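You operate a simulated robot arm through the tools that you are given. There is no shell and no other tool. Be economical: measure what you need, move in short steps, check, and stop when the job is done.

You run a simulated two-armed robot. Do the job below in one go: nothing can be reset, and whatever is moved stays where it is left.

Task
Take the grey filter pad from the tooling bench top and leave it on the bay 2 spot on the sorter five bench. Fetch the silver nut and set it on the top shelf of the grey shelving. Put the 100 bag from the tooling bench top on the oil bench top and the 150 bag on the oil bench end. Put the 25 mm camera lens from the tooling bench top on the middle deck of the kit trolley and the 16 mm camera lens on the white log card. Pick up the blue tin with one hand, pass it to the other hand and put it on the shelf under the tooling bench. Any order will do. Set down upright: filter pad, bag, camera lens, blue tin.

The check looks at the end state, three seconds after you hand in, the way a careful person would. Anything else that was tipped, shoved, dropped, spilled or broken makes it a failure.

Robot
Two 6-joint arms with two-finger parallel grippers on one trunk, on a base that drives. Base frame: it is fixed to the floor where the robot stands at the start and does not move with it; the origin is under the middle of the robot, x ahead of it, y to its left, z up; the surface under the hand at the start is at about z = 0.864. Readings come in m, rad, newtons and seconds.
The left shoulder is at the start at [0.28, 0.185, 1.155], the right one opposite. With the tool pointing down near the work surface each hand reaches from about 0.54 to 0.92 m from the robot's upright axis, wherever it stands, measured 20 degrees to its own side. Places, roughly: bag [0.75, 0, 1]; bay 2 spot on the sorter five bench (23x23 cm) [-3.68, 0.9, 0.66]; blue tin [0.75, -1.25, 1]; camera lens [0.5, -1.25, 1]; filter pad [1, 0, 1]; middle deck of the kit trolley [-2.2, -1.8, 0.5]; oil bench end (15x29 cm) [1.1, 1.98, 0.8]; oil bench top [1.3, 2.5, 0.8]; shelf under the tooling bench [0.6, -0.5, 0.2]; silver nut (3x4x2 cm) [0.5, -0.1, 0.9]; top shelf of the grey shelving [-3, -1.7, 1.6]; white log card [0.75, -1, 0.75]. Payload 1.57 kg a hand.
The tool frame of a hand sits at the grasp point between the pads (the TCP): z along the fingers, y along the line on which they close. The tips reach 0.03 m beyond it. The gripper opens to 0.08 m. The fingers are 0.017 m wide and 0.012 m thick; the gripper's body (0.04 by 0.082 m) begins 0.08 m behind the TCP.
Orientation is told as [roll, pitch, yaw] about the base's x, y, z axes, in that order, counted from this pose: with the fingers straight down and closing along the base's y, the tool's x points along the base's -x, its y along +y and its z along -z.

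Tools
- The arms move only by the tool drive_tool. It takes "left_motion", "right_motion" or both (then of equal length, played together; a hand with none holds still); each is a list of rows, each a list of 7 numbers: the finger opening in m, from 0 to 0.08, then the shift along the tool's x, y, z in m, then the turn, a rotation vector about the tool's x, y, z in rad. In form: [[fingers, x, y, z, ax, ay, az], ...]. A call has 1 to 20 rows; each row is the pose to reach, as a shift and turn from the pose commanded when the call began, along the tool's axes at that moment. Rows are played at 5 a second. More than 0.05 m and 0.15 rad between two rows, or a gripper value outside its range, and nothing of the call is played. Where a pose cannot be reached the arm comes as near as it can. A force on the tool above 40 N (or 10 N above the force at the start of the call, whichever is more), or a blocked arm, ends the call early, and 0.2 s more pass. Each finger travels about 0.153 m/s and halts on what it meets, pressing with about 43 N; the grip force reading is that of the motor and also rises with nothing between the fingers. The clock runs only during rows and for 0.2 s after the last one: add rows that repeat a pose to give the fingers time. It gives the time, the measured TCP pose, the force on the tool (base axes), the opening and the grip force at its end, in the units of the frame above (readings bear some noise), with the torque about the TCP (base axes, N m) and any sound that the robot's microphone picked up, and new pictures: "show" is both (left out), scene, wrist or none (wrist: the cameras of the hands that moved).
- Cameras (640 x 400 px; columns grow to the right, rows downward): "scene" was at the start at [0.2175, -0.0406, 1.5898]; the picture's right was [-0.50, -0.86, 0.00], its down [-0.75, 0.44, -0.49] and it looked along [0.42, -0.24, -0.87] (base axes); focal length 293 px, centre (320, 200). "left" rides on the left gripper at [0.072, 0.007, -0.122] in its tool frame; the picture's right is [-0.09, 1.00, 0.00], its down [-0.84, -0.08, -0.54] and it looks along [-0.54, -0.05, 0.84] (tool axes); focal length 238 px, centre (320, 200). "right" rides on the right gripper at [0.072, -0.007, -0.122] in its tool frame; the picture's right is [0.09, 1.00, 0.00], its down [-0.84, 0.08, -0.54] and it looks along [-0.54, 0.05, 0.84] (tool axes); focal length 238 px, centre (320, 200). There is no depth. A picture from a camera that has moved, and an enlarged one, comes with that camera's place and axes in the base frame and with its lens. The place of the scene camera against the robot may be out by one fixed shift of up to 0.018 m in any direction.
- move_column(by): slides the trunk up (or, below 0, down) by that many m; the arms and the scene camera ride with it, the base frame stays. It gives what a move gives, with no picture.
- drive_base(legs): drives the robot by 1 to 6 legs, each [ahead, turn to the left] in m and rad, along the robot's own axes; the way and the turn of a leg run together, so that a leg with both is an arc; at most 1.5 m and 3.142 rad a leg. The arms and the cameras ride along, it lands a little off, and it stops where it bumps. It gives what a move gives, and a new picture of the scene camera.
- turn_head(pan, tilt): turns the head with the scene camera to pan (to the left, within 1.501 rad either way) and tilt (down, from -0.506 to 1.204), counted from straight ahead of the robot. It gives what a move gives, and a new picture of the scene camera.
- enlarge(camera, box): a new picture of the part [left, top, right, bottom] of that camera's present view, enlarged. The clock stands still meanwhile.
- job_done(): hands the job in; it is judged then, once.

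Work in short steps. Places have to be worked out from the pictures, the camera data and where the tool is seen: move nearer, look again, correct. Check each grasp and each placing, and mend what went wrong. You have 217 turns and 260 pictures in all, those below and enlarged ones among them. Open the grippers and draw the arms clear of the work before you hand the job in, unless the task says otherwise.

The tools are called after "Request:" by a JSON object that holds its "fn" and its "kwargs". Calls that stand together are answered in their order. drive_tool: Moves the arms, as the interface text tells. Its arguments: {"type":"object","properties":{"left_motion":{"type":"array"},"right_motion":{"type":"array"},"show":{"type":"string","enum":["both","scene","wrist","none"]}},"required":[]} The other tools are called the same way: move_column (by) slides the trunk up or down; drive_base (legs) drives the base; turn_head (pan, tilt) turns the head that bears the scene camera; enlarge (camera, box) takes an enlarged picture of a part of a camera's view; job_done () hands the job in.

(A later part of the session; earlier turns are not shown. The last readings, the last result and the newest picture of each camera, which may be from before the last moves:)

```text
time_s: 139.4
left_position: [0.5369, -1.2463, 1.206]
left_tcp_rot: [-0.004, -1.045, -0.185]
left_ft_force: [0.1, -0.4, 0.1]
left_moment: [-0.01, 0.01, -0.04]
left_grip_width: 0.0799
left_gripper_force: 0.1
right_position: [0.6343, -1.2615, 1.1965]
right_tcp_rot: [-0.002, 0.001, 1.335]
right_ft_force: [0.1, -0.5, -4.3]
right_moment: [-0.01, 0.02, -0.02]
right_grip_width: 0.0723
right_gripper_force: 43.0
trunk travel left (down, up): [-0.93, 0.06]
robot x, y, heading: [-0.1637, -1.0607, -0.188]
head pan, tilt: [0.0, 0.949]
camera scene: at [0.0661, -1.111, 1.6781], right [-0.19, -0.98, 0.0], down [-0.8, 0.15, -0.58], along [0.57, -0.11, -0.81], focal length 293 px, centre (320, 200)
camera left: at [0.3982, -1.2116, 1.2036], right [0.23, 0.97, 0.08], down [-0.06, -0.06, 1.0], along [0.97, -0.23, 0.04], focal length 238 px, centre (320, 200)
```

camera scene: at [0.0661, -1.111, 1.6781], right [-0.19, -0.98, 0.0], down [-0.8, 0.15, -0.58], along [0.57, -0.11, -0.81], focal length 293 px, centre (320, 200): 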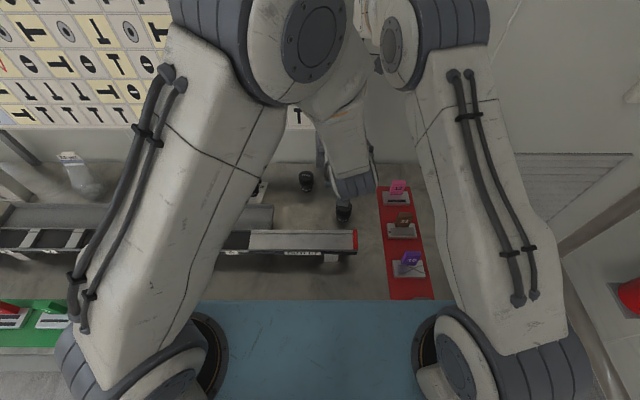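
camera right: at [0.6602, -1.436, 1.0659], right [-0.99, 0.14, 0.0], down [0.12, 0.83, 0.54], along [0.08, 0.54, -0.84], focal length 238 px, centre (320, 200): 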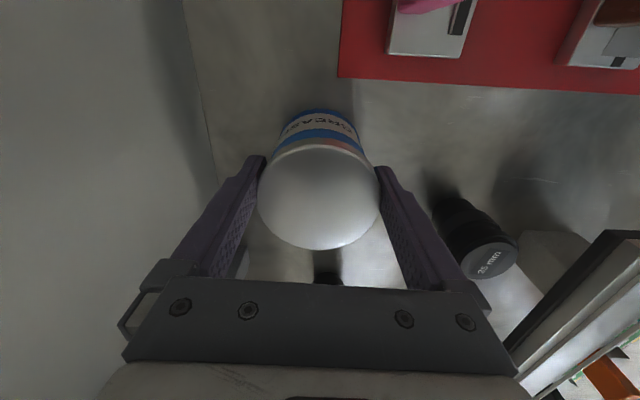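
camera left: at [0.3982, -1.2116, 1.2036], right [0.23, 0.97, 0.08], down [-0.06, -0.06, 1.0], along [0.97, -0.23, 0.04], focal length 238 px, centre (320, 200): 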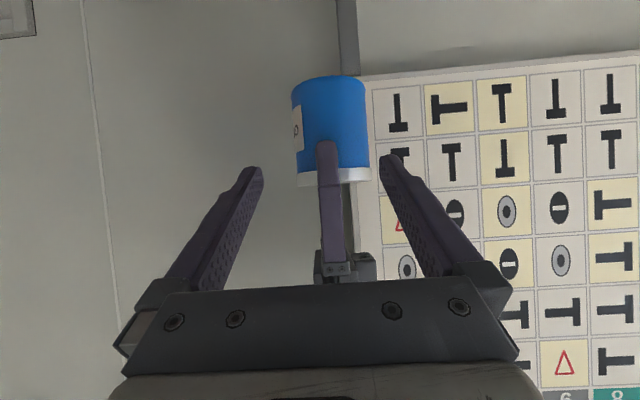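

The tin appears ~8–10 mm left of the finger mid-line; shift and advance part-way, then recheck.

Request:
{"fn": "drive_tool", "kwargs": {"left_motion": [[0.08, 0, 0.008, 0, 0, 0, 0], [0.08, 0, 0.008, 0.02, 0, 0, 0], [0.08, 0, 0.008, 0.035, 0, 0, 0], [0.08, 0, 0.008, 0.035, 0, 0, 0]], "show": "wrist"}}

Request:
{"fn": "enlarge", "kwargs": {"camera": "left", "box": [200, 60, 440, 230]}}

```text
time_s: 140.4
left_position: [0.5692, -1.2435, 1.1879]
left_tcp_rot: [-0.003, -1.045, -0.182]
left_ft_force: [0.7, 0.4, -0.2]
left_moment: [0.0, -0.03, 0.03]
left_grip_width: 0.0799
left_gripper_force: 0.0
right_position: [0.6344, -1.2606, 1.1948]
right_tcp_rot: [-0.005, 0.001, 1.333]
right_ft_force: [-0.3, -0.2, -4.5]
right_moment: [-0.04, 0.01, 0.03]
right_grip_width: 0.0724
right_gripper_force: 42.7
trunk travel left (down, up): [-0.93, 0.06]
robot x, y, heading: [-0.1671, -1.0592, -0.19]
head pan, tilt: [0.0, 0.949]
camera left: at [0.4302, -1.2079, 1.1854], right [0.23, 0.97, 0.08], down [-0.06, -0.06, 1.0], along [0.97, -0.23, 0.05], focal length 238 px, centre (320, 200)
```

left: 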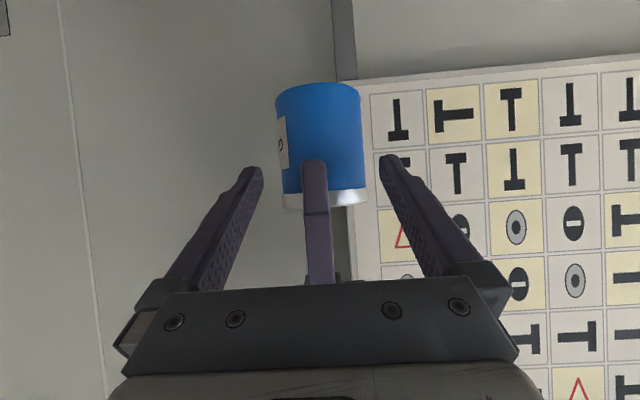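

```text
2.35 times, centred on (320, 145) of left
camera zoom: at [0.4302, -1.2079, 1.1854], right [0.23, 0.97, 0.08], down [-0.06, -0.06, 1.0], along [0.97, -0.23, 0.05], focal length 561 px, centre (320, 329)
```

zoom: 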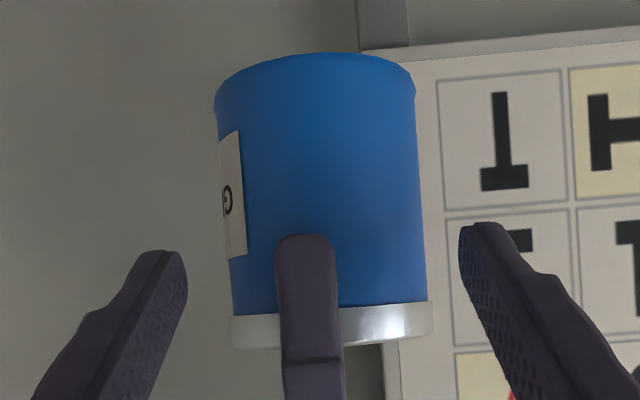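

Aligned at the grip height. Advance the remaining 5.7 cm in small steps.

Request:
{"fn": "drive_tool", "kwargs": {"left_motion": [[0.08, 0, 0, 0.012, 0, 0, 0], [0.08, 0, 0, 0.024, 0, 0, 0], [0.08, 0, 0, 0.036, 0, 0, 0], [0.08, 0, 0, 0.046, 0, 0, 0], [0.08, 0, 0, 0.056, 0, 0, 0], [0.08, 0, 0, 0.056, 0, 0, 0]], "show": "wrist"}}

```text
time_s: 141.8
left_position: [0.6174, -1.2517, 1.1603]
left_tcp_rot: [-0.005, -1.044, -0.186]
left_ft_force: [0.3, 0.6, -0.9]
left_moment: [0.0, -0.04, -0.01]
left_grip_width: 0.0798
left_gripper_force: 0.0
right_position: [0.6346, -1.2618, 1.1954]
right_tcp_rot: [-0.007, 0.001, 1.336]
right_ft_force: [-0.5, -1.4, -4.0]
right_moment: [-0.01, 0.0, -0.04]
right_grip_width: 0.072
right_gripper_force: 43.3
trunk travel left (down, up): [-0.93, 0.06]
robot x, y, heading: [-0.1631, -1.0581, -0.19]
head pan, tilt: [0.0, 0.949]
camera left: at [0.4782, -1.2175, 1.1588], right [0.23, 0.97, 0.08], down [-0.06, -0.07, 1.0], along [0.97, -0.23, 0.04], focal length 238 px, centre (320, 200)
```

left: 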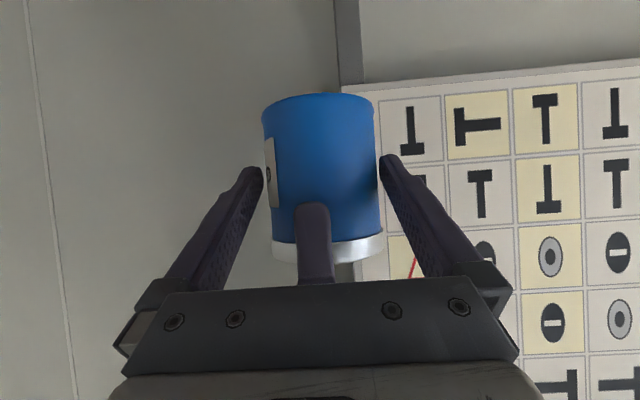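

Fingers straddle the tin without contact. Advance 8 mm more and close the left hand.

Request:
{"fn": "drive_tool", "kwargs": {"left_motion": [[0.08, 0, 0, 0.008, 0, 0, 0], [0.06, 0, 0, 0.008, 0, 0, 0], [0.055, 0, 0, 0.008, 0, 0, 0], [0.055, 0, 0, 0.008, 0, 0, 0], [0.055, 0, 0, 0.008, 0, 0, 0]], "show": "wrist"}}

```text
time_s: 143.0
left_position: [0.6244, -1.2523, 1.1568]
left_tcp_rot: [-0.006, -1.044, -0.182]
left_ft_force: [-8.4, 8.3, 8.2]
left_moment: [-0.33, -0.06, -0.12]
left_grip_width: 0.0727
left_gripper_force: 42.7
right_position: [0.6341, -1.2634, 1.1952]
right_tcp_rot: [-0.005, 0.001, 1.334]
right_ft_force: [9.7, -8.4, -12.2]
right_moment: [-0.12, -0.37, 0.12]
right_grip_width: 0.0724
right_gripper_force: 43.0
trunk travel left (down, up): [-0.93, 0.06]
robot x, y, heading: [-0.1627, -1.0586, -0.191]
head pan, tilt: [0.0, 0.949]
camera left: at [0.4852, -1.2185, 1.1552], right [0.23, 0.97, 0.08], down [-0.06, -0.06, 1.0], along [0.97, -0.23, 0.05], focal length 238 px, centre (320, 200)
```

left: 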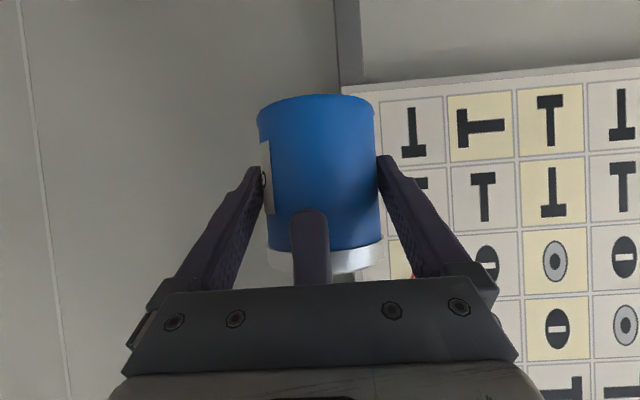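

Both hands hold the tin. Release with the right and lift it straight off.

Request:
{"fn": "drive_tool", "kwargs": {"right_motion": [[0.075, 0, 0, 0, 0, 0, 0], [0.08, 0, 0, 0, 0, 0, 0], [0.08, 0, 0, 0, 0, 0, 0], [0.08, 0, 0, -0.02, 0, 0, 0], [0.08, 0, 0, -0.05, 0, 0, 0], [0.08, 0, 0, -0.08, 0, 0, 0], [0.08, 0, 0, -0.11, 0, 0, 0]]}}

```text
time_s: 144.6
left_position: [0.6243, -1.253, 1.1578]
left_tcp_rot: [-0.002, -1.045, -0.183]
left_ft_force: [-0.4, -0.3, 0.5]
left_moment: [0.01, 0.05, -0.01]
left_grip_width: 0.0726
left_gripper_force: 42.7
right_position: [0.63, -1.2613, 1.3046]
right_tcp_rot: [-0.005, 0.0, 1.336]
right_ft_force: [-0.4, 0.5, -0.5]
right_moment: [0.01, -0.01, 0.01]
right_grip_width: 0.0797
right_gripper_force: 0.1
trunk travel left (down, up): [-0.93, 0.06]
robot x, y, heading: [-0.1626, -1.0621, -0.189]
head pan, tilt: [0.0, 0.949]
camera scene: at [0.066, -1.1109, 1.6781], right [-0.19, -0.98, 0.0], down [-0.8, 0.15, -0.58], along [0.57, -0.11, -0.81], focal length 293 px, centre (320, 200)
camera right: at [0.6201, -1.3334, 1.4254], right [-0.99, 0.14, 0.0], down [0.12, 0.83, 0.54], along [0.08, 0.54, -0.84], focal length 238 px, centre (320, 200)
```

scene: 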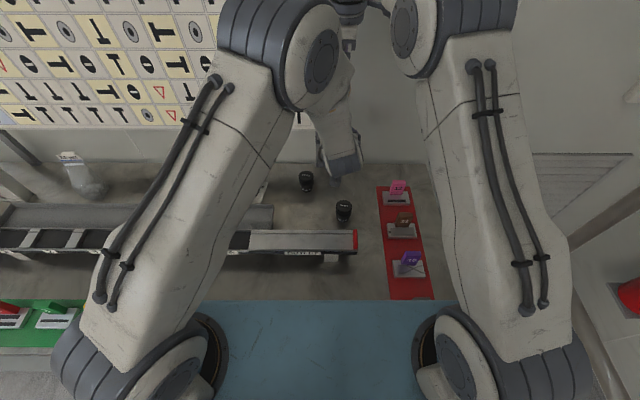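
right: 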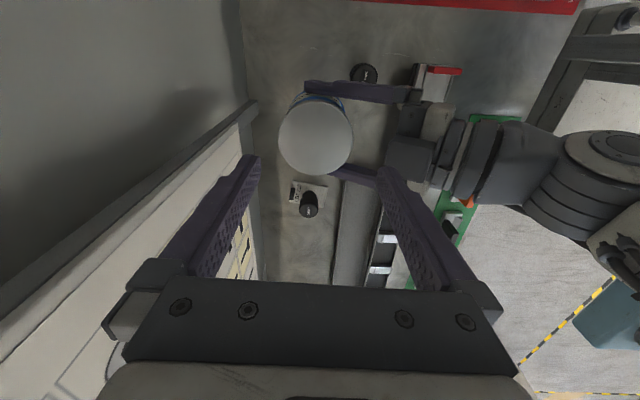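

Handover done; left holds the tin. Move the left hand aside and the right over toward the 25 mm lens.

Request:
{"fn": "drive_tool", "kwargs": {"left_motion": [[0.055, 0, 0.04, 0, 0, 0, 0], [0.055, 0, 0.08, 0, 0, 0, 0], [0.055, 0, 0.12, 0, 0, 0, 0], [0.055, 0, 0.16, 0, 0, 0, 0], [0.055, 0, 0.2, 0, 0, 0, 0], [0.055, 0, 0.24, 0, 0, 0, 0], [0.055, 0, 0.28, 0, 0, 0, 0]], "show": "none"}}

Request:
{"fn": "drive_tool", "kwargs": {"right_motion": [[0.08, -0.02, -0.006, 0.03, 0.005, 0, 0], [0.08, -0.04, -0.013, 0.07, 0.005, 0, 0], [0.08, -0.06, -0.02, 0.11, 0.005, 0, 0], [0.08, -0.08, -0.026, 0.15, 0.005, 0, 0], [0.08, -0.1, -0.03, 0.19, 0.005, 0, 0]]}}

```text
time_s: 146.2
left_position: [0.6739, -0.9761, 1.1558]
left_tcp_rot: [-0.006, -1.045, -0.184]
left_ft_force: [-0.9, -0.1, 0.7]
left_moment: [0.02, 0.06, 0.02]
left_grip_width: 0.0726
left_gripper_force: 43.1
right_position: [0.6312, -1.261, 1.3036]
right_tcp_rot: [-0.003, 0.0, 1.335]
right_ft_force: [-0.4, -0.4, 0.9]
right_moment: [0.0, -0.01, 0.0]
right_grip_width: 0.0799
right_gripper_force: 0.1
trunk travel left (down, up): [-0.93, 0.06]
robot x, y, heading: [-0.1678, -1.06, -0.192]
head pan, tilt: [0.0, 0.949]
```

```text
time_s: 147.4
left_position: [0.6739, -0.9781, 1.1555]
left_tcp_rot: [-0.006, -1.045, -0.183]
left_ft_force: [0.2, -0.4, -0.4]
left_moment: [0.01, 0.08, 0.01]
left_grip_width: 0.0726
left_gripper_force: 43.4
right_position: [0.6865, -1.1718, 1.1164]
right_tcp_rot: [-0.011, 0.001, 1.336]
right_ft_force: [0.2, -0.8, -0.5]
right_moment: [0.06, 0.04, -0.02]
right_grip_width: 0.0799
right_gripper_force: 0.1
trunk travel left (down, up): [-0.93, 0.06]
robot x, y, heading: [-0.1605, -1.0594, -0.191]
head pan, tilt: [0.0, 0.949]
camera scene: at [0.0662, -1.1107, 1.6781], right [-0.19, -0.98, 0.0], down [-0.8, 0.15, -0.58], along [0.57, -0.11, -0.81], focal length 293 px, centre (320, 200)
camera right: at [0.6747, -1.2446, 1.2369], right [-0.99, 0.14, -0.01], down [0.11, 0.83, 0.54], along [0.09, 0.53, -0.84], focal length 238 px, centre (320, 200)
```

scene: 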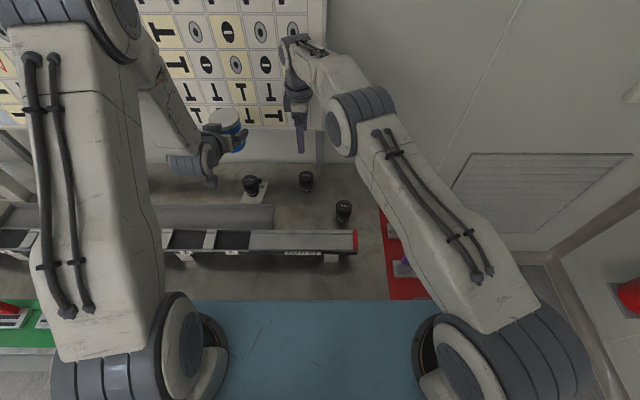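
right: 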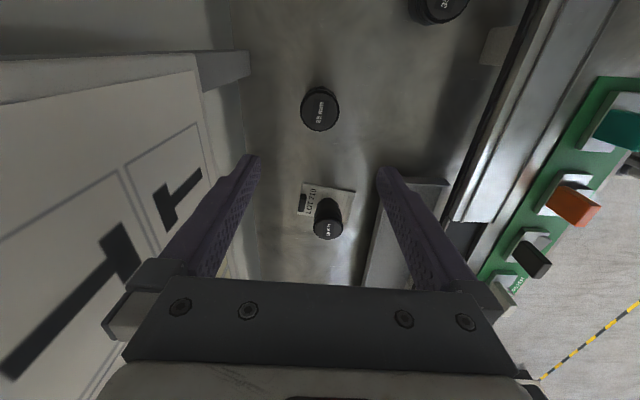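

Lens top at ≈(0.6875,-1.19). Shift, level, and descend half-way to check.

Request:
{"fn": "drive_tool", "kwargs": {"right_motion": [[0.08, 0.009, -0.002, 0.03, -0.011, 0, 0], [0.08, 0.0175, -0.004, 0.06, -0.011, 0, 0], [0.08, 0.0175, -0.004, 0.09, -0.011, 0, 0]], "show": "none"}}

Request:
{"fn": "enlarge", "kwargs": {"camera": "right", "box": [220, 80, 420, 220]}}

```text
time_s: 148.2
left_position: [0.6731, -0.9772, 1.1556]
left_tcp_rot: [-0.005, -1.045, -0.183]
left_ft_force: [-0.6, 0.0, 0.4]
left_moment: [0.03, 0.05, 0.02]
left_grip_width: 0.0726
left_gripper_force: 43.6
right_position: [0.6864, -1.1915, 1.0256]
right_tcp_rot: [0.003, 0.0, 1.336]
right_ft_force: [1.1, 0.4, 1.2]
right_moment: [-0.01, -0.01, 0.01]
right_grip_width: 0.0801
right_gripper_force: 0.1
trunk travel left (down, up): [-0.93, 0.06]
robot x, y, heading: [-0.1644, -1.0596, -0.188]
head pan, tilt: [0.0, 0.949]
```

```text
2.86 times, centred on (320, 150) of right
camera zoom: at [0.6757, -1.2634, 1.1462], right [-0.99, 0.14, 0.0], down [0.12, 0.83, 0.54], along [0.08, 0.54, -0.84], focal length 681 px, centre (320, 343)
```

zoom: 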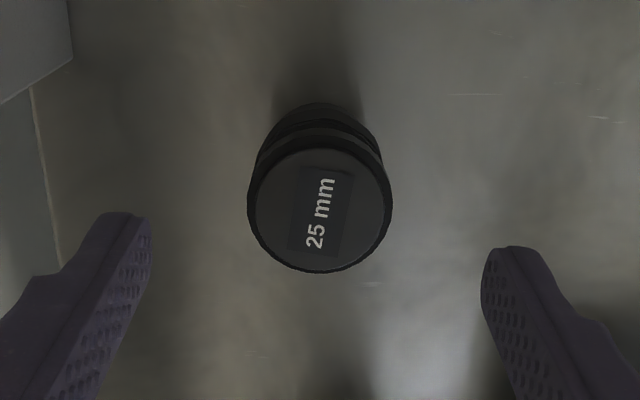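

Shift 1 cm and descend to grip the 25 mm lens.

Request:
{"fn": "drive_tool", "kwargs": {"right_motion": [[0.08, -0.01, 0, 0.03, 0, 0, 0], [0.08, -0.01, 0, 0.07, 0, 0, 0], [0.08, -0.01, 0, 0.1, 0, 0, 0], [0.08, -0.01, 0, 0.116, 0, 0, 0], [0.06, -0.01, 0, 0.116, 0, 0, 0], [0.03, -0.01, 0, 0.116, 0, 0, 0], [0.03, -0.01, 0, 0.116, 0, 0, 0], [0.03, -0.01, 0, 0.116, 0, 0, 0]], "show": "wrist"}}

```text
time_s: 150.0
left_position: [0.6732, -0.9767, 1.156]
left_tcp_rot: [-0.005, -1.046, -0.183]
left_ft_force: [0.1, 0.5, 0.0]
left_moment: [0.01, 0.05, 0.0]
left_grip_width: 0.0723
left_gripper_force: 43.0
right_position: [0.6608, -1.1845, 0.9209]
right_tcp_rot: [0.005, 0.0, 1.334]
right_ft_force: [0.3, -1.3, -1.2]
right_moment: [0.03, -0.04, -0.01]
right_grip_width: 0.0298
right_gripper_force: 0.2
right hand out of reach, approached as far as the arm can: row 1, 2, 3, 4, 5, 6, 7, 8
trunk travel left (down, up): [-0.93, 0.06]
robot x, y, heading: [-0.163, -1.0573, -0.192]
head pan, tilt: [0.0, 0.949]
camera right: at [0.6507, -1.257, 1.0414], right [-0.99, 0.14, 0.0], down [0.12, 0.83, 0.54], along [0.07, 0.54, -0.84], focal length 238 px, centre (320, 200)
```

right: 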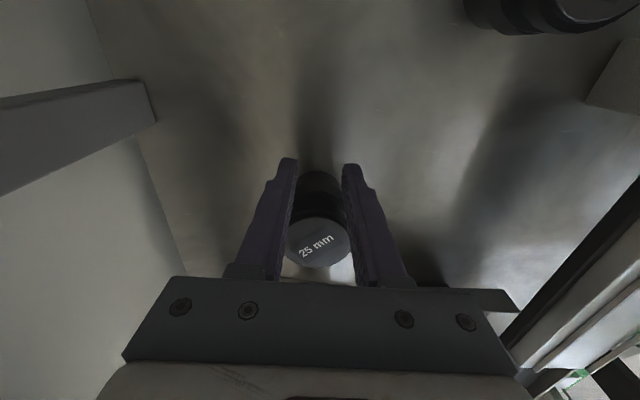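

Out of reach: the hand fell ~2.5 cm short and nudged the lens. Open, lift and look again.

Request:
{"fn": "drive_tool", "kwargs": {"right_motion": [[0.05, 0, 0, 0, 0, 0, 0], [0.08, 0, 0, 0, 0, 0, 0], [0.08, 0, 0, 0, 0, 0, 0], [0.08, 0, 0, -0.04, 0, 0, 0], [0.08, 0, 0, -0.08, 0, 0, 0], [0.08, 0, 0, -0.12, 0, 0, 0]]}}

Request:
{"fn": "enlarge", "kwargs": {"camera": "scene", "box": [220, 140, 400, 240]}}

```text
time_s: 151.4
left_position: [0.6742, -0.9782, 1.1568]
left_tcp_rot: [-0.006, -1.046, -0.181]
left_ft_force: [0.3, -0.1, 0.3]
left_moment: [0.01, 0.04, -0.03]
left_grip_width: 0.0724
left_gripper_force: 43.2
right_position: [0.6633, -1.1838, 1.0377]
right_tcp_rot: [0.004, 0.002, 1.337]
right_ft_force: [-0.7, 0.0, 1.0]
right_moment: [0.0, 0.02, 0.0]
right_grip_width: 0.0802
right_gripper_force: 0.1
trunk travel left (down, up): [-0.93, 0.06]
robot x, y, heading: [-0.1638, -1.0561, -0.19]
head pan, tilt: [0.0, 0.949]
camera scene: at [0.0661, -1.1107, 1.6781], right [-0.19, -0.98, 0.0], down [-0.8, 0.15, -0.58], along [0.57, -0.11, -0.81], focal length 293 px, centre (320, 200)
camera right: at [0.6525, -1.2563, 1.1595], right [-0.99, 0.14, 0.0], down [0.12, 0.83, 0.54], along [0.07, 0.54, -0.84], focal length 238 px, centre (320, 200)
```

scene: 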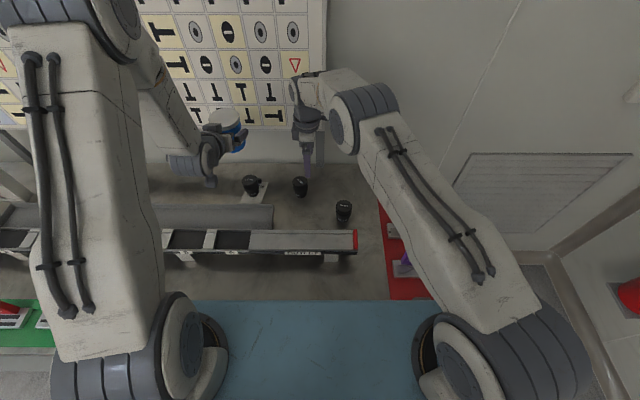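
right: 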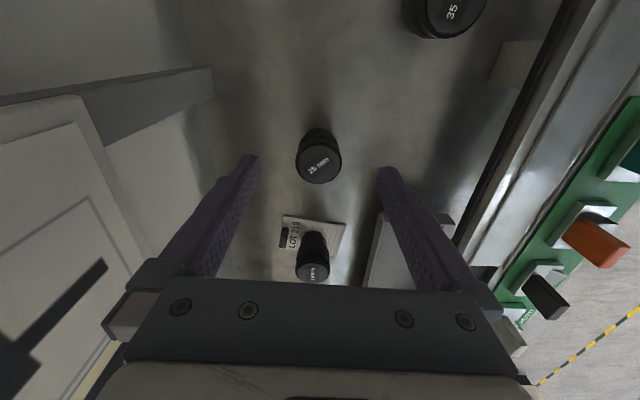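

```text
3.56 times, centred on (310, 190) of scene
camera zoom: at [0.0661, -1.1107, 1.6781], right [-0.19, -0.98, 0.0], down [-0.8, 0.15, -0.58], along [0.57, -0.11, -0.81], focal length 1041 px, centre (356, 236)
```

zoom: 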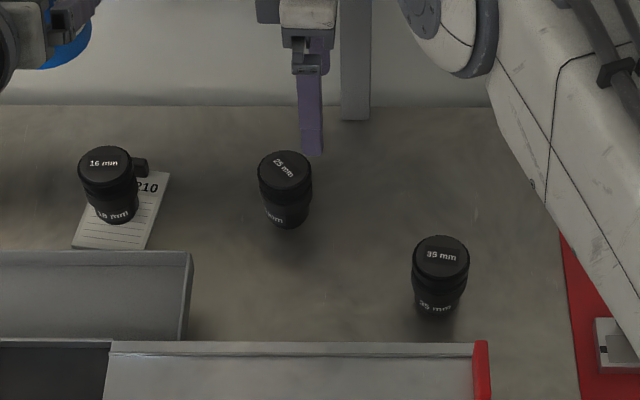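

The lens still stands upright at ≈(0.667,-1.154), just out of the right hand's reach. I shift the base ~0.25 to the left so the lens is on the right arm's side.

Request:
{"fn": "drive_tool", "kwargs": {"right_motion": [[0.08, 0.02, 0.02, -0.03, 0, 0, 0], [0.08, 0.04, 0.05, -0.06, 0, 0, 0], [0.08, 0.05, 0.09, -0.08, 0, 0, 0], [0.08, 0.06, 0.13, -0.09, 0, 0, 0]], "show": "none"}}

Request:
{"fn": "drive_base", "kwargs": {"legs": [[-0.38, 0], [0, 0.9], [0.32, 0], [0, -0.9], [0.16, 0]]}}

```text
time_s: 152.4
left_position: [0.674, -0.9785, 1.1551]
left_tcp_rot: [-0.006, -1.045, -0.183]
left_ft_force: [0.1, 0.3, -0.7]
left_moment: [0.0, 0.07, -0.01]
left_grip_width: 0.0728
left_gripper_force: 43.0
right_position: [0.5223, -1.2123, 1.1299]
right_tcp_rot: [0.0, 0.0, 1.337]
right_ft_force: [-0.5, -0.1, -0.4]
right_moment: [0.01, 0.02, -0.03]
right_grip_width: 0.08
right_gripper_force: 0.0
trunk travel left (down, up): [-0.93, 0.06]
robot x, y, heading: [-0.1629, -1.0619, -0.191]
head pan, tilt: [0.0, 0.949]
```

```text
time_s: 162.1
left_position: [0.7026, -0.726, 1.1562]
left_tcp_rot: [-0.004, -1.046, -0.183]
left_ft_force: [0.0, -0.1, 0.2]
left_moment: [0.03, 0.07, -0.02]
left_grip_width: 0.0723
left_gripper_force: 43.3
right_position: [0.5527, -0.9607, 1.129]
right_tcp_rot: [0.004, 0.0, 1.337]
right_ft_force: [0.3, 0.7, 0.4]
right_moment: [0.03, -0.01, 0.01]
right_grip_width: 0.0801
right_gripper_force: 0.2
trunk travel left (down, up): [-0.93, 0.06]
robot x, y, heading: [-0.1331, -0.8112, -0.184]
head pan, tilt: [0.0, 0.949]
camera scene: at [0.0955, -0.8599, 1.6781], right [-0.18, -0.98, 0.0], down [-0.8, 0.15, -0.58], along [0.57, -0.11, -0.81], focal length 293 px, centre (320, 200)
```

scene: 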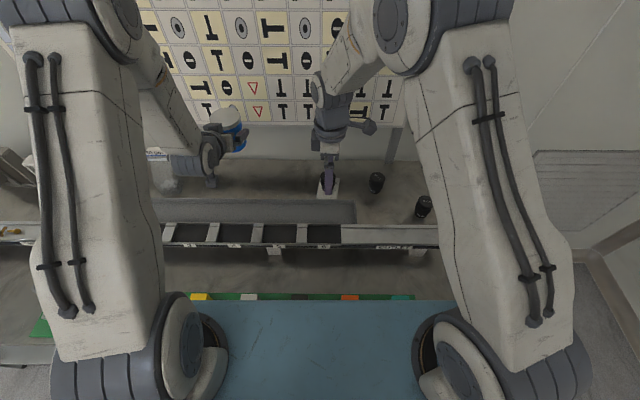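

Move the right hand over the 25 mm lens.

Request:
{"fn": "drive_tool", "kwargs": {"right_motion": [[0.08, 0.0322, -0.0311, 0.0, 0, 0, 0], [0.08, 0.0644, -0.0622, 0.01, 0, 0, 0], [0.08, 0.0966, -0.0934, 0.03, 0, 0, 0], [0.08, 0.1288, -0.1245, 0.05, 0, 0, 0], [0.08, 0.161, -0.1556, 0.07, 0, 0, 0], [0.08, 0.161, -0.1556, 0.08, 0, 0, 0]], "show": "none"}}

Request:
{"fn": "enlarge", "kwargs": {"camera": "right", "box": [200, 60, 440, 220]}}

```text
time_s: 163.5
left_position: [0.7029, -0.7272, 1.1559]
left_tcp_rot: [-0.005, -1.045, -0.181]
left_ft_force: [0.7, -0.1, 0.2]
left_moment: [0.03, 0.06, 0.0]
left_grip_width: 0.0724
left_gripper_force: 42.6
right_position: [0.6684, -1.1538, 1.0479]
right_tcp_rot: [0.006, -0.002, 1.337]
right_ft_force: [0.0, -0.1, 0.3]
right_moment: [0.02, 0.01, 0.0]
right_grip_width: 0.08
right_gripper_force: 0.1
trunk travel left (down, up): [-0.93, 0.06]
robot x, y, heading: [-0.1363, -0.8102, -0.183]
head pan, tilt: [0.0, 0.949]
```

```text
2.50 times, centred on (320, 140) of right
camera zoom: at [0.6585, -1.2264, 1.1684], right [-0.99, 0.14, 0.0], down [0.12, 0.83, 0.54], along [0.07, 0.54, -0.84], focal length 596 px, centre (320, 350)
```

zoom: 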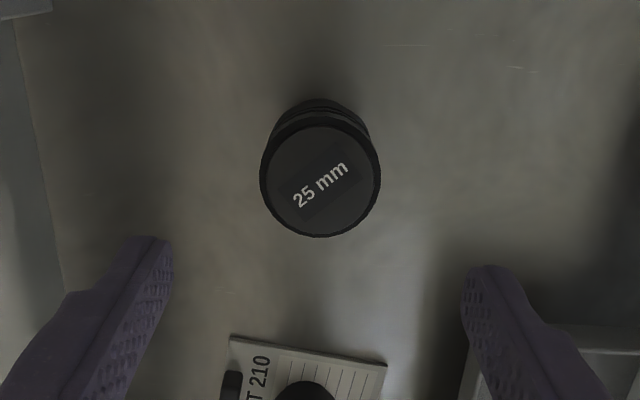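

Centred. Descend and grip.

Request:
{"fn": "drive_tool", "kwargs": {"right_motion": [[0.08, 0.001, 0, 0.04, 0, 0, 0], [0.08, 0.001, 0, 0.08, 0, 0, 0], [0.08, 0.001, 0, 0.12, 0, 0, 0], [0.08, 0.001, 0, 0.138, 0, 0, 0], [0.06, 0.001, 0, 0.138, 0, 0, 0], [0.03, 0.001, 0, 0.138, 0, 0, 0], [0.03, 0.001, 0, 0.138, 0, 0, 0], [0.03, 0.001, 0, 0.138, 0, 0, 0]], "show": "wrist"}}

```text
time_s: 165.3
left_position: [0.7027, -0.7267, 1.1556]
left_tcp_rot: [-0.004, -1.044, -0.181]
left_ft_force: [-0.9, -0.7, 0.0]
left_moment: [0.02, 0.08, -0.02]
left_grip_width: 0.0724
left_gripper_force: 42.9
right_position: [0.6674, -1.1547, 0.9098]
right_tcp_rot: [0.002, 0.0, 1.337]
right_ft_force: [0.1, 0.7, -0.3]
right_moment: [0.02, 0.01, 0.01]
right_grip_width: 0.048
right_gripper_force: 43.3
trunk travel left (down, up): [-0.93, 0.06]
robot x, y, heading: [-0.1355, -0.8103, -0.185]
head pan, tilt: [0.0, 0.949]
camera right: at [0.6574, -1.2273, 1.031], right [-0.99, 0.14, 0.0], down [0.12, 0.83, 0.54], along [0.07, 0.54, -0.84], focal length 238 px, centre (320, 200)
```

right: 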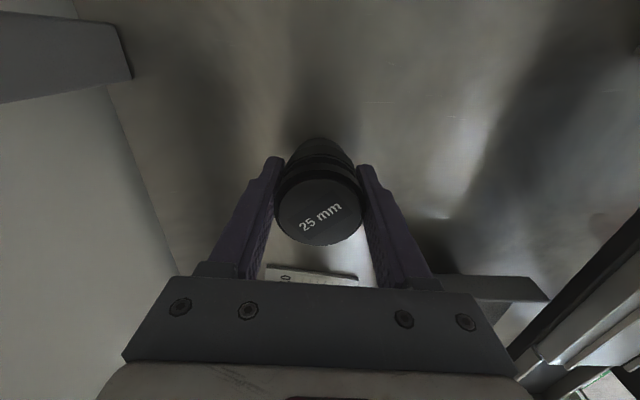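

Lens gripped. Lift, draw it back, then back the base off 0.45 m and lower the trunk to look under the bench.

Request:
{"fn": "drive_tool", "kwargs": {"right_motion": [[0.03, 0, 0, -0.04, 0, 0, 0], [0.03, 0, 0, -0.08, 0, 0, 0], [0.03, 0, 0, -0.12, 0, 0, 0], [0.03, 0, 0, -0.16, 0, 0, 0], [0.03, 0, 0, -0.2, 0, 0, 0], [0.03, 0.01, 0.04, -0.22, 0, 0, 0], [0.03, 0.03, 0.08, -0.22, 0, 0, 0], [0.03, 0.05, 0.12, -0.22, 0, 0, 0], [0.03, 0.06, 0.16, -0.22, 0, 0, 0], [0.03, 0.06, 0.2, -0.22, 0, 0, 0], [0.03, 0.06, 0.24, -0.22, 0, 0, 0]], "show": "none"}}

Request:
{"fn": "drive_base", "kwargs": {"legs": [[-0.55, 0]]}}

Request:
{"fn": "move_column", "kwargs": {"by": -0.6}}

Request:
{"fn": "turn_head", "kwargs": {"pan": 0.0, "tilt": 0.5}}

```text
time_s: 167.7
left_position: [0.7031, -0.7267, 1.1565]
left_tcp_rot: [-0.004, -1.045, -0.18]
left_ft_force: [-0.2, -0.9, 0.2]
left_moment: [0.01, 0.05, 0.0]
left_grip_width: 0.0719
left_gripper_force: 42.8
right_position: [0.4193, -1.1582, 1.1319]
right_tcp_rot: [0.001, -0.001, 1.337]
right_ft_force: [-1.1, -0.1, -2.2]
right_moment: [-0.02, 0.03, 0.02]
right_grip_width: 0.0476
right_gripper_force: 43.3
trunk travel left (down, up): [-0.93, 0.06]
robot x, y, heading: [-0.131, -0.8096, -0.183]
head pan, tilt: [0.0, 0.949]
```

```text
time_s: 170.9
left_position: [0.1677, -0.6278, 1.1563]
left_tcp_rot: [-0.005, -1.044, -0.186]
left_ft_force: [0.4, 0.2, 0.3]
left_moment: [0.01, 0.07, -0.03]
left_grip_width: 0.0724
left_gripper_force: 43.3
right_position: [-0.1178, -1.0607, 1.1309]
right_tcp_rot: [0.003, 0.0, 1.334]
right_ft_force: [0.5, 1.2, -2.5]
right_moment: [-0.02, 0.02, -0.03]
right_grip_width: 0.0477
right_gripper_force: 43.5
trunk travel left (down, up): [-0.93, 0.06]
robot x, y, heading: [-0.6673, -0.708, -0.189]
head pan, tilt: [0.0, 0.949]
camera scene: at [-0.4398, -0.7598, 1.6781], right [-0.19, -0.98, 0.0], down [-0.8, 0.15, -0.58], along [0.57, -0.11, -0.81], focal length 293 px, centre (320, 200)
```

scene: 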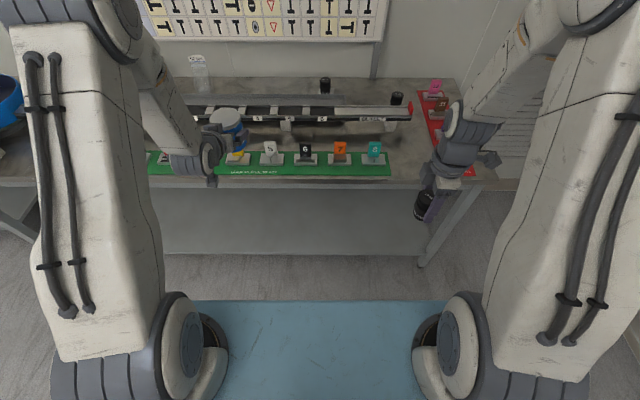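

```text
refused: -0.6 is not a number from -0.4 to 0.4
```

```text
time_s: 171.8
left_position: [0.1674, -0.6283, 1.1549]
left_tcp_rot: [-0.005, -1.044, -0.185]
left_ft_force: [-0.1, 0.0, -0.4]
left_moment: [0.03, 0.05, 0.02]
left_grip_width: 0.0719
left_gripper_force: 43.0
right_position: [-0.1168, -1.0599, 1.1314]
right_tcp_rot: [0.005, 0.001, 1.334]
right_ft_force: [0.6, 0.0, -2.3]
right_moment: [-0.02, 0.03, -0.01]
right_grip_width: 0.0477
right_gripper_force: 42.9
trunk travel left (down, up): [-0.93, 0.06]
robot x, y, heading: [-0.6693, -0.7107, -0.187]
head pan, tilt: [0.0, 0.499]
camera scene: at [-0.422, -0.7632, 1.7155], right [-0.19, -0.98, 0.0], down [-0.47, 0.09, -0.88], along [0.86, -0.16, -0.48], focal length 293 px, centre (320, 200)
```

scene: 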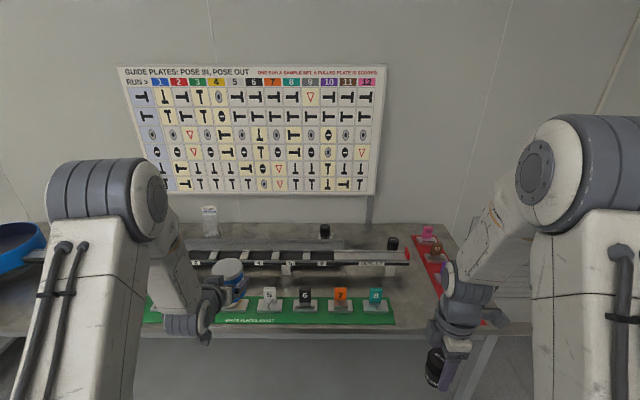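

Lower the trunk in two steps.

Request:
{"fn": "move_column", "kwargs": {"by": -0.4}}

Request:
{"fn": "move_column", "kwargs": {"by": -0.3}}

Request:
{"fn": "turn_head", "kwargs": {"pan": 0.0, "tilt": 0.4}}

```text
time_s: 175.6
left_position: [0.1667, -0.6278, 0.7559]
left_tcp_rot: [-0.004, -1.044, -0.185]
left_ft_force: [-0.8, 1.0, 0.5]
left_moment: [0.04, 0.01, -0.03]
left_grip_width: 0.0722
left_gripper_force: 43.0
right_position: [-0.117, -1.0608, 0.7323]
right_tcp_rot: [0.006, 0.0, 1.334]
right_ft_force: [0.3, -1.0, -3.0]
right_moment: [0.02, 0.0, 0.01]
right_grip_width: 0.0477
right_gripper_force: 43.4
trunk travel left (down, up): [-0.53, 0.46]
robot x, y, heading: [-0.673, -0.7091, -0.188]
head pan, tilt: [0.0, 0.499]
```

```text
time_s: 178.6
left_position: [0.1677, -0.6277, 0.4566]
left_tcp_rot: [-0.005, -1.044, -0.184]
left_ft_force: [0.5, -0.4, 0.0]
left_moment: [0.01, 0.03, -0.03]
left_grip_width: 0.0722
left_gripper_force: 43.3
right_position: [-0.1169, -1.0598, 0.4302]
right_tcp_rot: [0.003, 0.0, 1.333]
right_ft_force: [-0.3, -0.1, -2.7]
right_moment: [0.02, -0.02, 0.01]
right_grip_width: 0.0475
right_gripper_force: 42.5
trunk travel left (down, up): [-0.23, 0.76]
robot x, y, heading: [-0.6714, -0.7091, -0.187]
head pan, tilt: [0.0, 0.499]
```

```text
time_s: 179.3
left_position: [0.1676, -0.6282, 0.4556]
left_tcp_rot: [-0.004, -1.044, -0.184]
left_ft_force: [0.6, 0.7, 0.3]
left_moment: [0.0, 0.03, 0.04]
left_grip_width: 0.0722
left_gripper_force: 43.1
right_position: [-0.118, -1.0605, 0.4316]
right_tcp_rot: [0.002, 0.002, 1.333]
right_ft_force: [0.1, 0.2, -2.1]
right_moment: [0.0, 0.01, -0.01]
right_grip_width: 0.0474
right_gripper_force: 43.1
trunk travel left (down, up): [-0.23, 0.76]
robot x, y, heading: [-0.6719, -0.7084, -0.191]
head pan, tilt: [0.0, 0.4]
camera scene: at [-0.4205, -0.7634, 1.0247], right [-0.19, -0.98, 0.0], down [-0.38, 0.07, -0.92], along [0.9, -0.17, -0.39], focal length 293 px, centre (320, 200)
```

scene: 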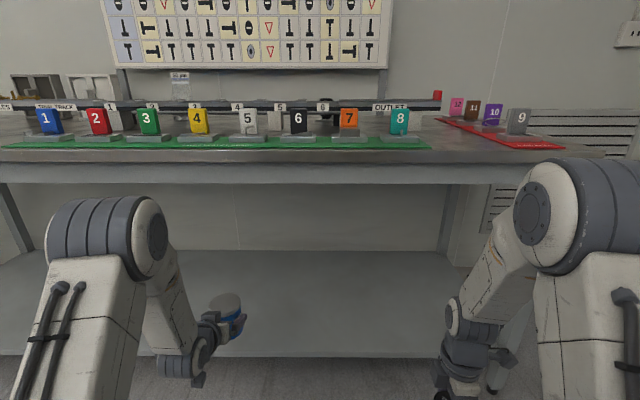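

The shelf is clearly visible: front edge at n≈0.40 (flush with bench front), surface z≈0.2, bench apron bottom z≈0.79. Lower by 0.13 more, then drive forward 0.22.

Request:
{"fn": "move_column", "kwargs": {"by": -0.13}}

Request:
{"fn": "drive_base", "kwargs": {"legs": [[0.22, 0]]}}

Request:
{"fn": "enlarge", "kwargs": {"camera": "left", "box": [0, 0, 640, 400]}}

```text
time_s: 180.9
left_position: [0.1673, -0.6283, 0.3259]
left_tcp_rot: [-0.004, -1.043, -0.184]
left_ft_force: [0.1, 0.4, 0.3]
left_moment: [0.03, 0.04, 0.01]
left_grip_width: 0.0721
left_gripper_force: 42.3
right_position: [-0.1171, -1.061, 0.302]
right_tcp_rot: [0.003, 0.001, 1.334]
right_ft_force: [0.6, -0.7, -2.8]
right_moment: [0.03, -0.02, 0.02]
right_grip_width: 0.0474
right_gripper_force: 42.8
trunk travel left (down, up): [-0.1, 0.89]
robot x, y, heading: [-0.6724, -0.7071, -0.189]
head pan, tilt: [0.0, 0.4]
```

```text
time_s: 182.5
left_position: [0.3834, -0.6703, 0.3253]
left_tcp_rot: [-0.005, -1.043, -0.184]
left_ft_force: [-0.1, 0.2, 0.1]
left_moment: [0.0, 0.06, 0.02]
left_grip_width: 0.072
left_gripper_force: 43.2
right_position: [0.0976, -1.1011, 0.3015]
right_tcp_rot: [0.003, 0.0, 1.333]
right_ft_force: [0.2, 0.2, -2.5]
right_moment: [0.0, 0.0, 0.0]
right_grip_width: 0.0477
right_gripper_force: 43.4
trunk travel left (down, up): [-0.1, 0.89]
robot x, y, heading: [-0.4583, -0.752, -0.188]
head pan, tilt: [0.0, 0.4]
camera scene: at [-0.2047, -0.8049, 0.8947], right [-0.19, -0.98, 0.0], down [-0.38, 0.07, -0.92], along [0.9, -0.17, -0.39], focal length 293 px, centre (320, 200)
```

scene: 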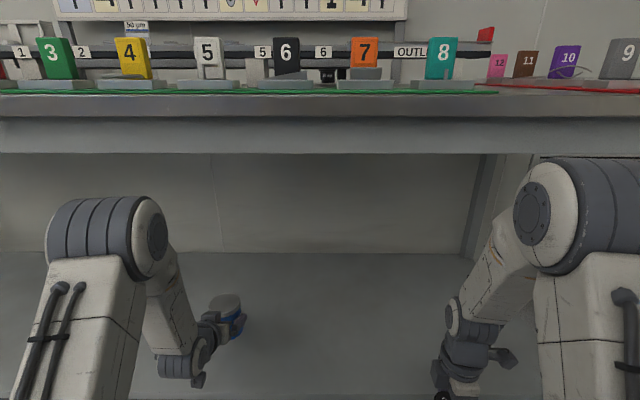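

```text
1.00 times, centred on (320, 200) of left (not enlarged: the box is as wide or as high as the picture)
camera zoom: at [0.2447, -0.6354, 0.3242], right [0.23, 0.97, 0.08], down [-0.06, -0.06, 1.0], along [0.97, -0.24, 0.04], focal length 238 px, centre (320, 200)
```

zoom: 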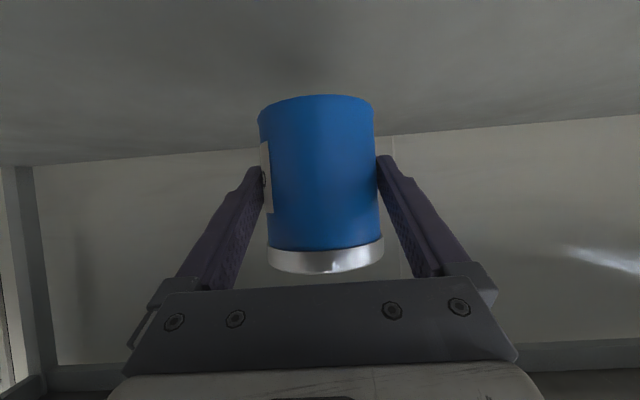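

Tin at n≈0.51, well onto the shelf. Lower the trunk 0.06, then the arm in small vertical steps to contact.

Request:
{"fn": "move_column", "kwargs": {"by": -0.06}}

Request:
{"fn": "drive_tool", "kwargs": {"left_motion": [[0.055, 0.0043, 0, 0.0025, 0, 0, 0], [0.055, 0.0087, 0, 0.005, 0, 0, 0], [0.055, 0.0113, 0, 0.0065, 0, 0, 0], [0.055, 0.0139, 0, 0.008, 0, 0, 0], [0.055, 0.0165, 0, 0.0095, 0, 0, 0], [0.055, 0.019, 0, 0.011, 0, 0, 0], [0.055, 0.0217, 0, 0.0125, 0, 0, 0], [0.055, 0.0243, 0, 0.014, 0, 0, 0], [0.055, 0.0268, 0, 0.0155, 0, 0, 0], [0.055, 0.0294, 0, 0.017, 0, 0, 0]]}}

```text
time_s: 183.5
left_position: [0.3846, -0.6696, 0.2664]
left_tcp_rot: [-0.006, -1.044, -0.185]
left_ft_force: [-0.7, -0.5, 0.1]
left_moment: [-0.01, 0.04, 0.0]
left_grip_width: 0.0724
left_gripper_force: 43.6
right_position: [0.0966, -1.1014, 0.2411]
right_tcp_rot: [0.003, -0.002, 1.334]
right_ft_force: [0.0, 0.0, -3.0]
right_moment: [-0.04, -0.01, -0.02]
right_grip_width: 0.048
right_gripper_force: 43.0
trunk travel left (down, up): [-0.04, 0.95]
robot x, y, heading: [-0.4549, -0.751, -0.191]
head pan, tilt: [0.0, 0.4]
```

```text
time_s: 185.7
left_position: [0.3873, -0.6694, 0.2386]
left_tcp_rot: [0.001, -1.064, -0.187]
left_ft_force: [0.1, 5.1, 34.9]
left_moment: [0.01, -0.48, -0.01]
left_grip_width: 0.0721
left_gripper_force: 43.2
right_position: [0.0973, -1.102, 0.2422]
right_tcp_rot: [0.003, 0.001, 1.333]
right_ft_force: [0.6, -0.5, -2.4]
right_moment: [0.02, 0.02, 0.03]
right_grip_width: 0.0475
right_gripper_force: 42.5
trunk travel left (down, up): [-0.04, 0.95]
robot x, y, heading: [-0.4523, -0.7499, -0.187]
head pan, tilt: [0.0, 0.4]
camera scene: at [-0.2056, -0.805, 0.8352], right [-0.19, -0.98, 0.0], down [-0.38, 0.07, -0.92], along [0.91, -0.17, -0.39], focal length 293 px, centre (320, 200)
camera left: at [0.2479, -0.6347, 0.2345], right [0.23, 0.97, 0.08], down [-0.08, -0.06, 0.99], along [0.97, -0.23, 0.06], focal length 238 px, centre (320, 200)
```

scene: 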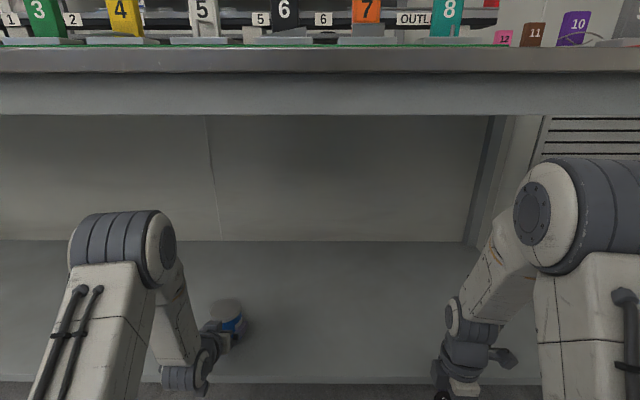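
left: 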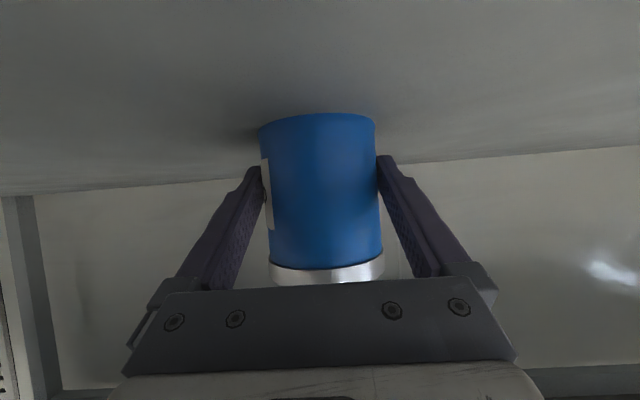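

Contact (35 N). Ease up 2 mm, open, and withdraw along the tool axis.

Request:
{"fn": "drive_tool", "kwargs": {"left_motion": [[0.055, -0.0017, 0, -0.001, 0, 0, 0], [0.07, -0.0017, 0, -0.001, 0, 0, 0], [0.08, -0.0017, 0, -0.001, 0, 0, 0], [0.08, -0.0017, 0, -0.001, 0, 0, 0], [0.08, -0.0017, 0, -0.015, 0, 0, 0], [0.08, -0.0017, 0, -0.035, 0, 0, 0], [0.08, -0.0017, 0, -0.06, 0, 0, 0], [0.08, -0.0017, 0, -0.085, 0, 0, 0]]}}

```text
time_s: 187.5
left_position: [0.3123, -0.6565, 0.2754]
left_tcp_rot: [-0.002, -1.044, -0.185]
left_ft_force: [0.1, 0.0, 0.3]
left_moment: [0.02, 0.0, 0.03]
left_grip_width: 0.0802
left_gripper_force: 0.1
right_position: [0.0975, -1.101, 0.2411]
right_tcp_rot: [0.003, 0.0, 1.333]
right_ft_force: [-0.1, -0.6, -2.0]
right_moment: [-0.04, 0.0, -0.02]
right_grip_width: 0.0474
right_gripper_force: 42.6
trunk travel left (down, up): [-0.04, 0.95]
robot x, y, heading: [-0.4534, -0.7507, -0.188]
head pan, tilt: [0.0, 0.4]
camera scene: at [-0.2047, -0.805, 0.8347], right [-0.19, -0.98, 0.0], down [-0.38, 0.07, -0.92], along [0.9, -0.17, -0.39], focal length 293 px, centre (320, 200)
camera left: at [0.1727, -0.6216, 0.2744], right [0.23, 0.97, 0.08], down [-0.06, -0.07, 1.0], along [0.97, -0.24, 0.04], focal length 238 px, centre (320, 200)
```

scene: 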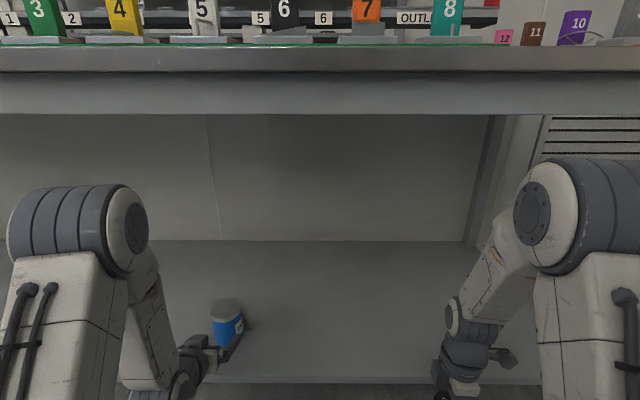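
left: 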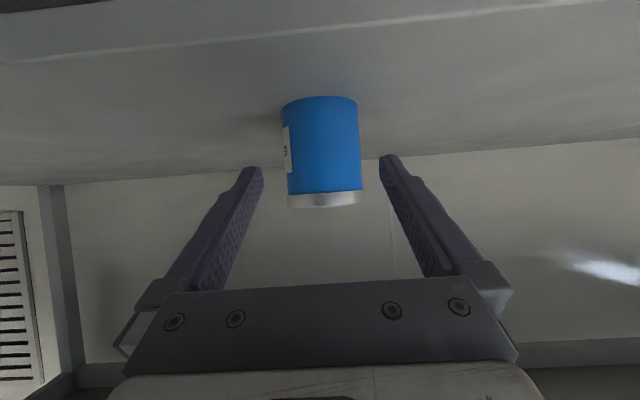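

The tin stands on the shelf. Back off, raise the trunk, re-orient the left hand downwards.

Request:
{"fn": "drive_base", "kwargs": {"legs": [[-0.35, 0]]}}

Request:
{"fn": "move_column", "kwargs": {"by": 0.4}}

Request:
{"fn": "move_column", "kwargs": {"by": 0.4}}

Request:
{"fn": "drive_tool", "kwargs": {"left_motion": [[0.08, 0, 0, 0, 0, 0.131, 0], [0.08, 0, 0, 0, 0, 0.262, 0], [0.08, 0, 0, 0, 0, 0.393, 0], [0.08, 0, 0, 0, 0, 0.524, 0], [0.08, 0, 0, 0, 0, 0.655, 0], [0.08, 0, 0, 0, 0, 0.785, 0], [0.08, 0, 0, 0, 0, 0.916, 0], [0.08, 0, 0, 0, 0, 1.046, 0]], "show": "none"}}

Request:
{"fn": "turn_head", "kwargs": {"pan": 0.0, "tilt": 0.9}}

```text
time_s: 189.8
left_position: [-0.0272, -0.5916, 0.2758]
left_tcp_rot: [-0.005, -1.044, -0.185]
left_ft_force: [0.3, -0.6, 0.4]
left_moment: [-0.01, -0.04, -0.01]
left_grip_width: 0.0803
left_gripper_force: 0.1
right_position: [-0.2401, -1.0357, 0.2415]
right_tcp_rot: [0.003, -0.001, 1.333]
right_ft_force: [0.4, 0.4, -1.7]
right_moment: [-0.01, -0.03, 0.02]
right_grip_width: 0.0476
right_gripper_force: 43.5
trunk travel left (down, up): [-0.04, 0.95]
robot x, y, heading: [-0.7928, -0.6876, -0.185]
head pan, tilt: [0.0, 0.4]
camera scene: at [-0.5444, -0.7398, 0.8348], right [-0.19, -0.98, 0.0], down [-0.38, 0.07, -0.92], along [0.9, -0.17, -0.39], focal length 293 px, centre (320, 200)
```

scene: 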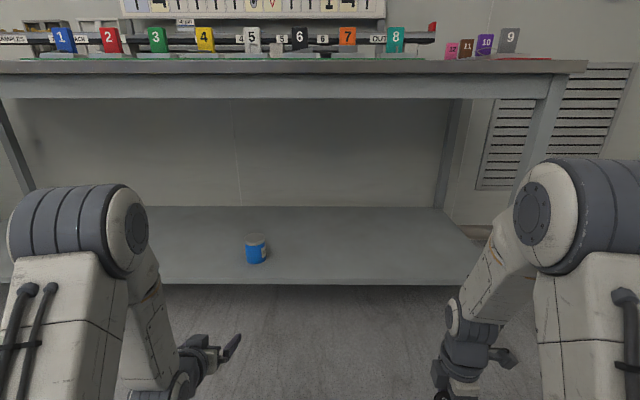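

```text
time_s: 193.6
left_position: [-0.0276, -0.5914, 0.675]
left_tcp_rot: [-0.004, -1.042, -0.185]
left_ft_force: [0.2, 0.0, 0.8]
left_moment: [-0.02, 0.03, -0.01]
left_grip_width: 0.0801
left_gripper_force: 0.1
right_position: [-0.2422, -1.0356, 0.641]
right_tcp_rot: [0.003, -0.001, 1.335]
right_ft_force: [-0.4, 1.1, -1.8]
right_moment: [-0.01, 0.0, -0.03]
right_grip_width: 0.0476
right_gripper_force: 43.4
trunk travel left (down, up): [-0.44, 0.55]
robot x, y, heading: [-0.7898, -0.684, -0.188]
head pan, tilt: [0.0, 0.4]
```

```text
time_s: 197.4
left_position: [-0.0272, -0.5912, 1.0751]
left_tcp_rot: [-0.005, -1.044, -0.184]
left_ft_force: [0.3, -0.1, 0.4]
left_moment: [0.0, -0.04, 0.01]
left_grip_width: 0.08
left_gripper_force: 0.1
right_position: [-0.2415, -1.0364, 1.0413]
right_tcp_rot: [0.004, 0.0, 1.334]
right_ft_force: [-0.9, 1.1, -2.1]
right_moment: [0.04, 0.04, 0.02]
right_grip_width: 0.0474
right_gripper_force: 43.2
trunk travel left (down, up): [-0.84, 0.15]
robot x, y, heading: [-0.7962, -0.6858, -0.188]
head pan, tilt: [0.0, 0.4]
```

```text
time_s: 199.2
left_position: [-0.0273, -0.5917, 1.0763]
left_tcp_rot: [-0.005, 0.005, -0.19]
left_ft_force: [0.0, 0.2, -0.9]
left_moment: [-0.02, -0.04, -0.02]
left_grip_width: 0.0801
left_gripper_force: 0.0
left hand out of reach, approached as far as the arm can: row 5, 6
right_position: [-0.2421, -1.037, 1.0417]
right_tcp_rot: [0.004, -0.001, 1.334]
right_ft_force: [-0.5, -0.1, -1.5]
right_moment: [0.01, 0.05, -0.01]
right_grip_width: 0.0475
right_gripper_force: 43.2
trunk travel left (down, up): [-0.84, 0.15]
robot x, y, heading: [-0.7915, -0.686, -0.189]
head pan, tilt: [0.0, 0.4]
```

```text
time_s: 200.2
left_position: [-0.0283, -0.5903, 1.0756]
left_tcp_rot: [-0.002, 0.004, -0.188]
left_ft_force: [0.2, 0.0, -0.8]
left_moment: [-0.03, -0.03, 0.01]
left_grip_width: 0.0798
left_gripper_force: 0.0
right_position: [-0.2407, -1.0359, 1.0414]
right_tcp_rot: [0.004, 0.0, 1.333]
right_ft_force: [-0.5, 0.4, -1.5]
right_moment: [0.04, 0.0, -0.05]
right_grip_width: 0.0475
right_gripper_force: 42.9
trunk travel left (down, up): [-0.84, 0.15]
robot x, y, heading: [-0.7926, -0.6862, -0.19]
head pan, tilt: [0.0, 0.901]
camera scene: at [-0.5611, -0.7367, 1.5918], right [-0.19, -0.98, 0.0], down [-0.77, 0.15, -0.62], along [0.61, -0.12, -0.78], focal length 293 px, centre (320, 200)
```

scene: 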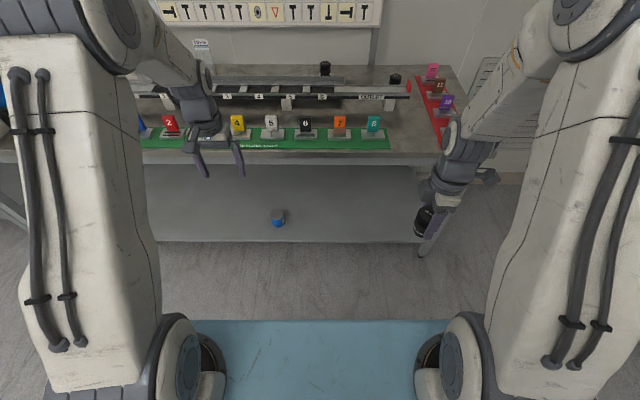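

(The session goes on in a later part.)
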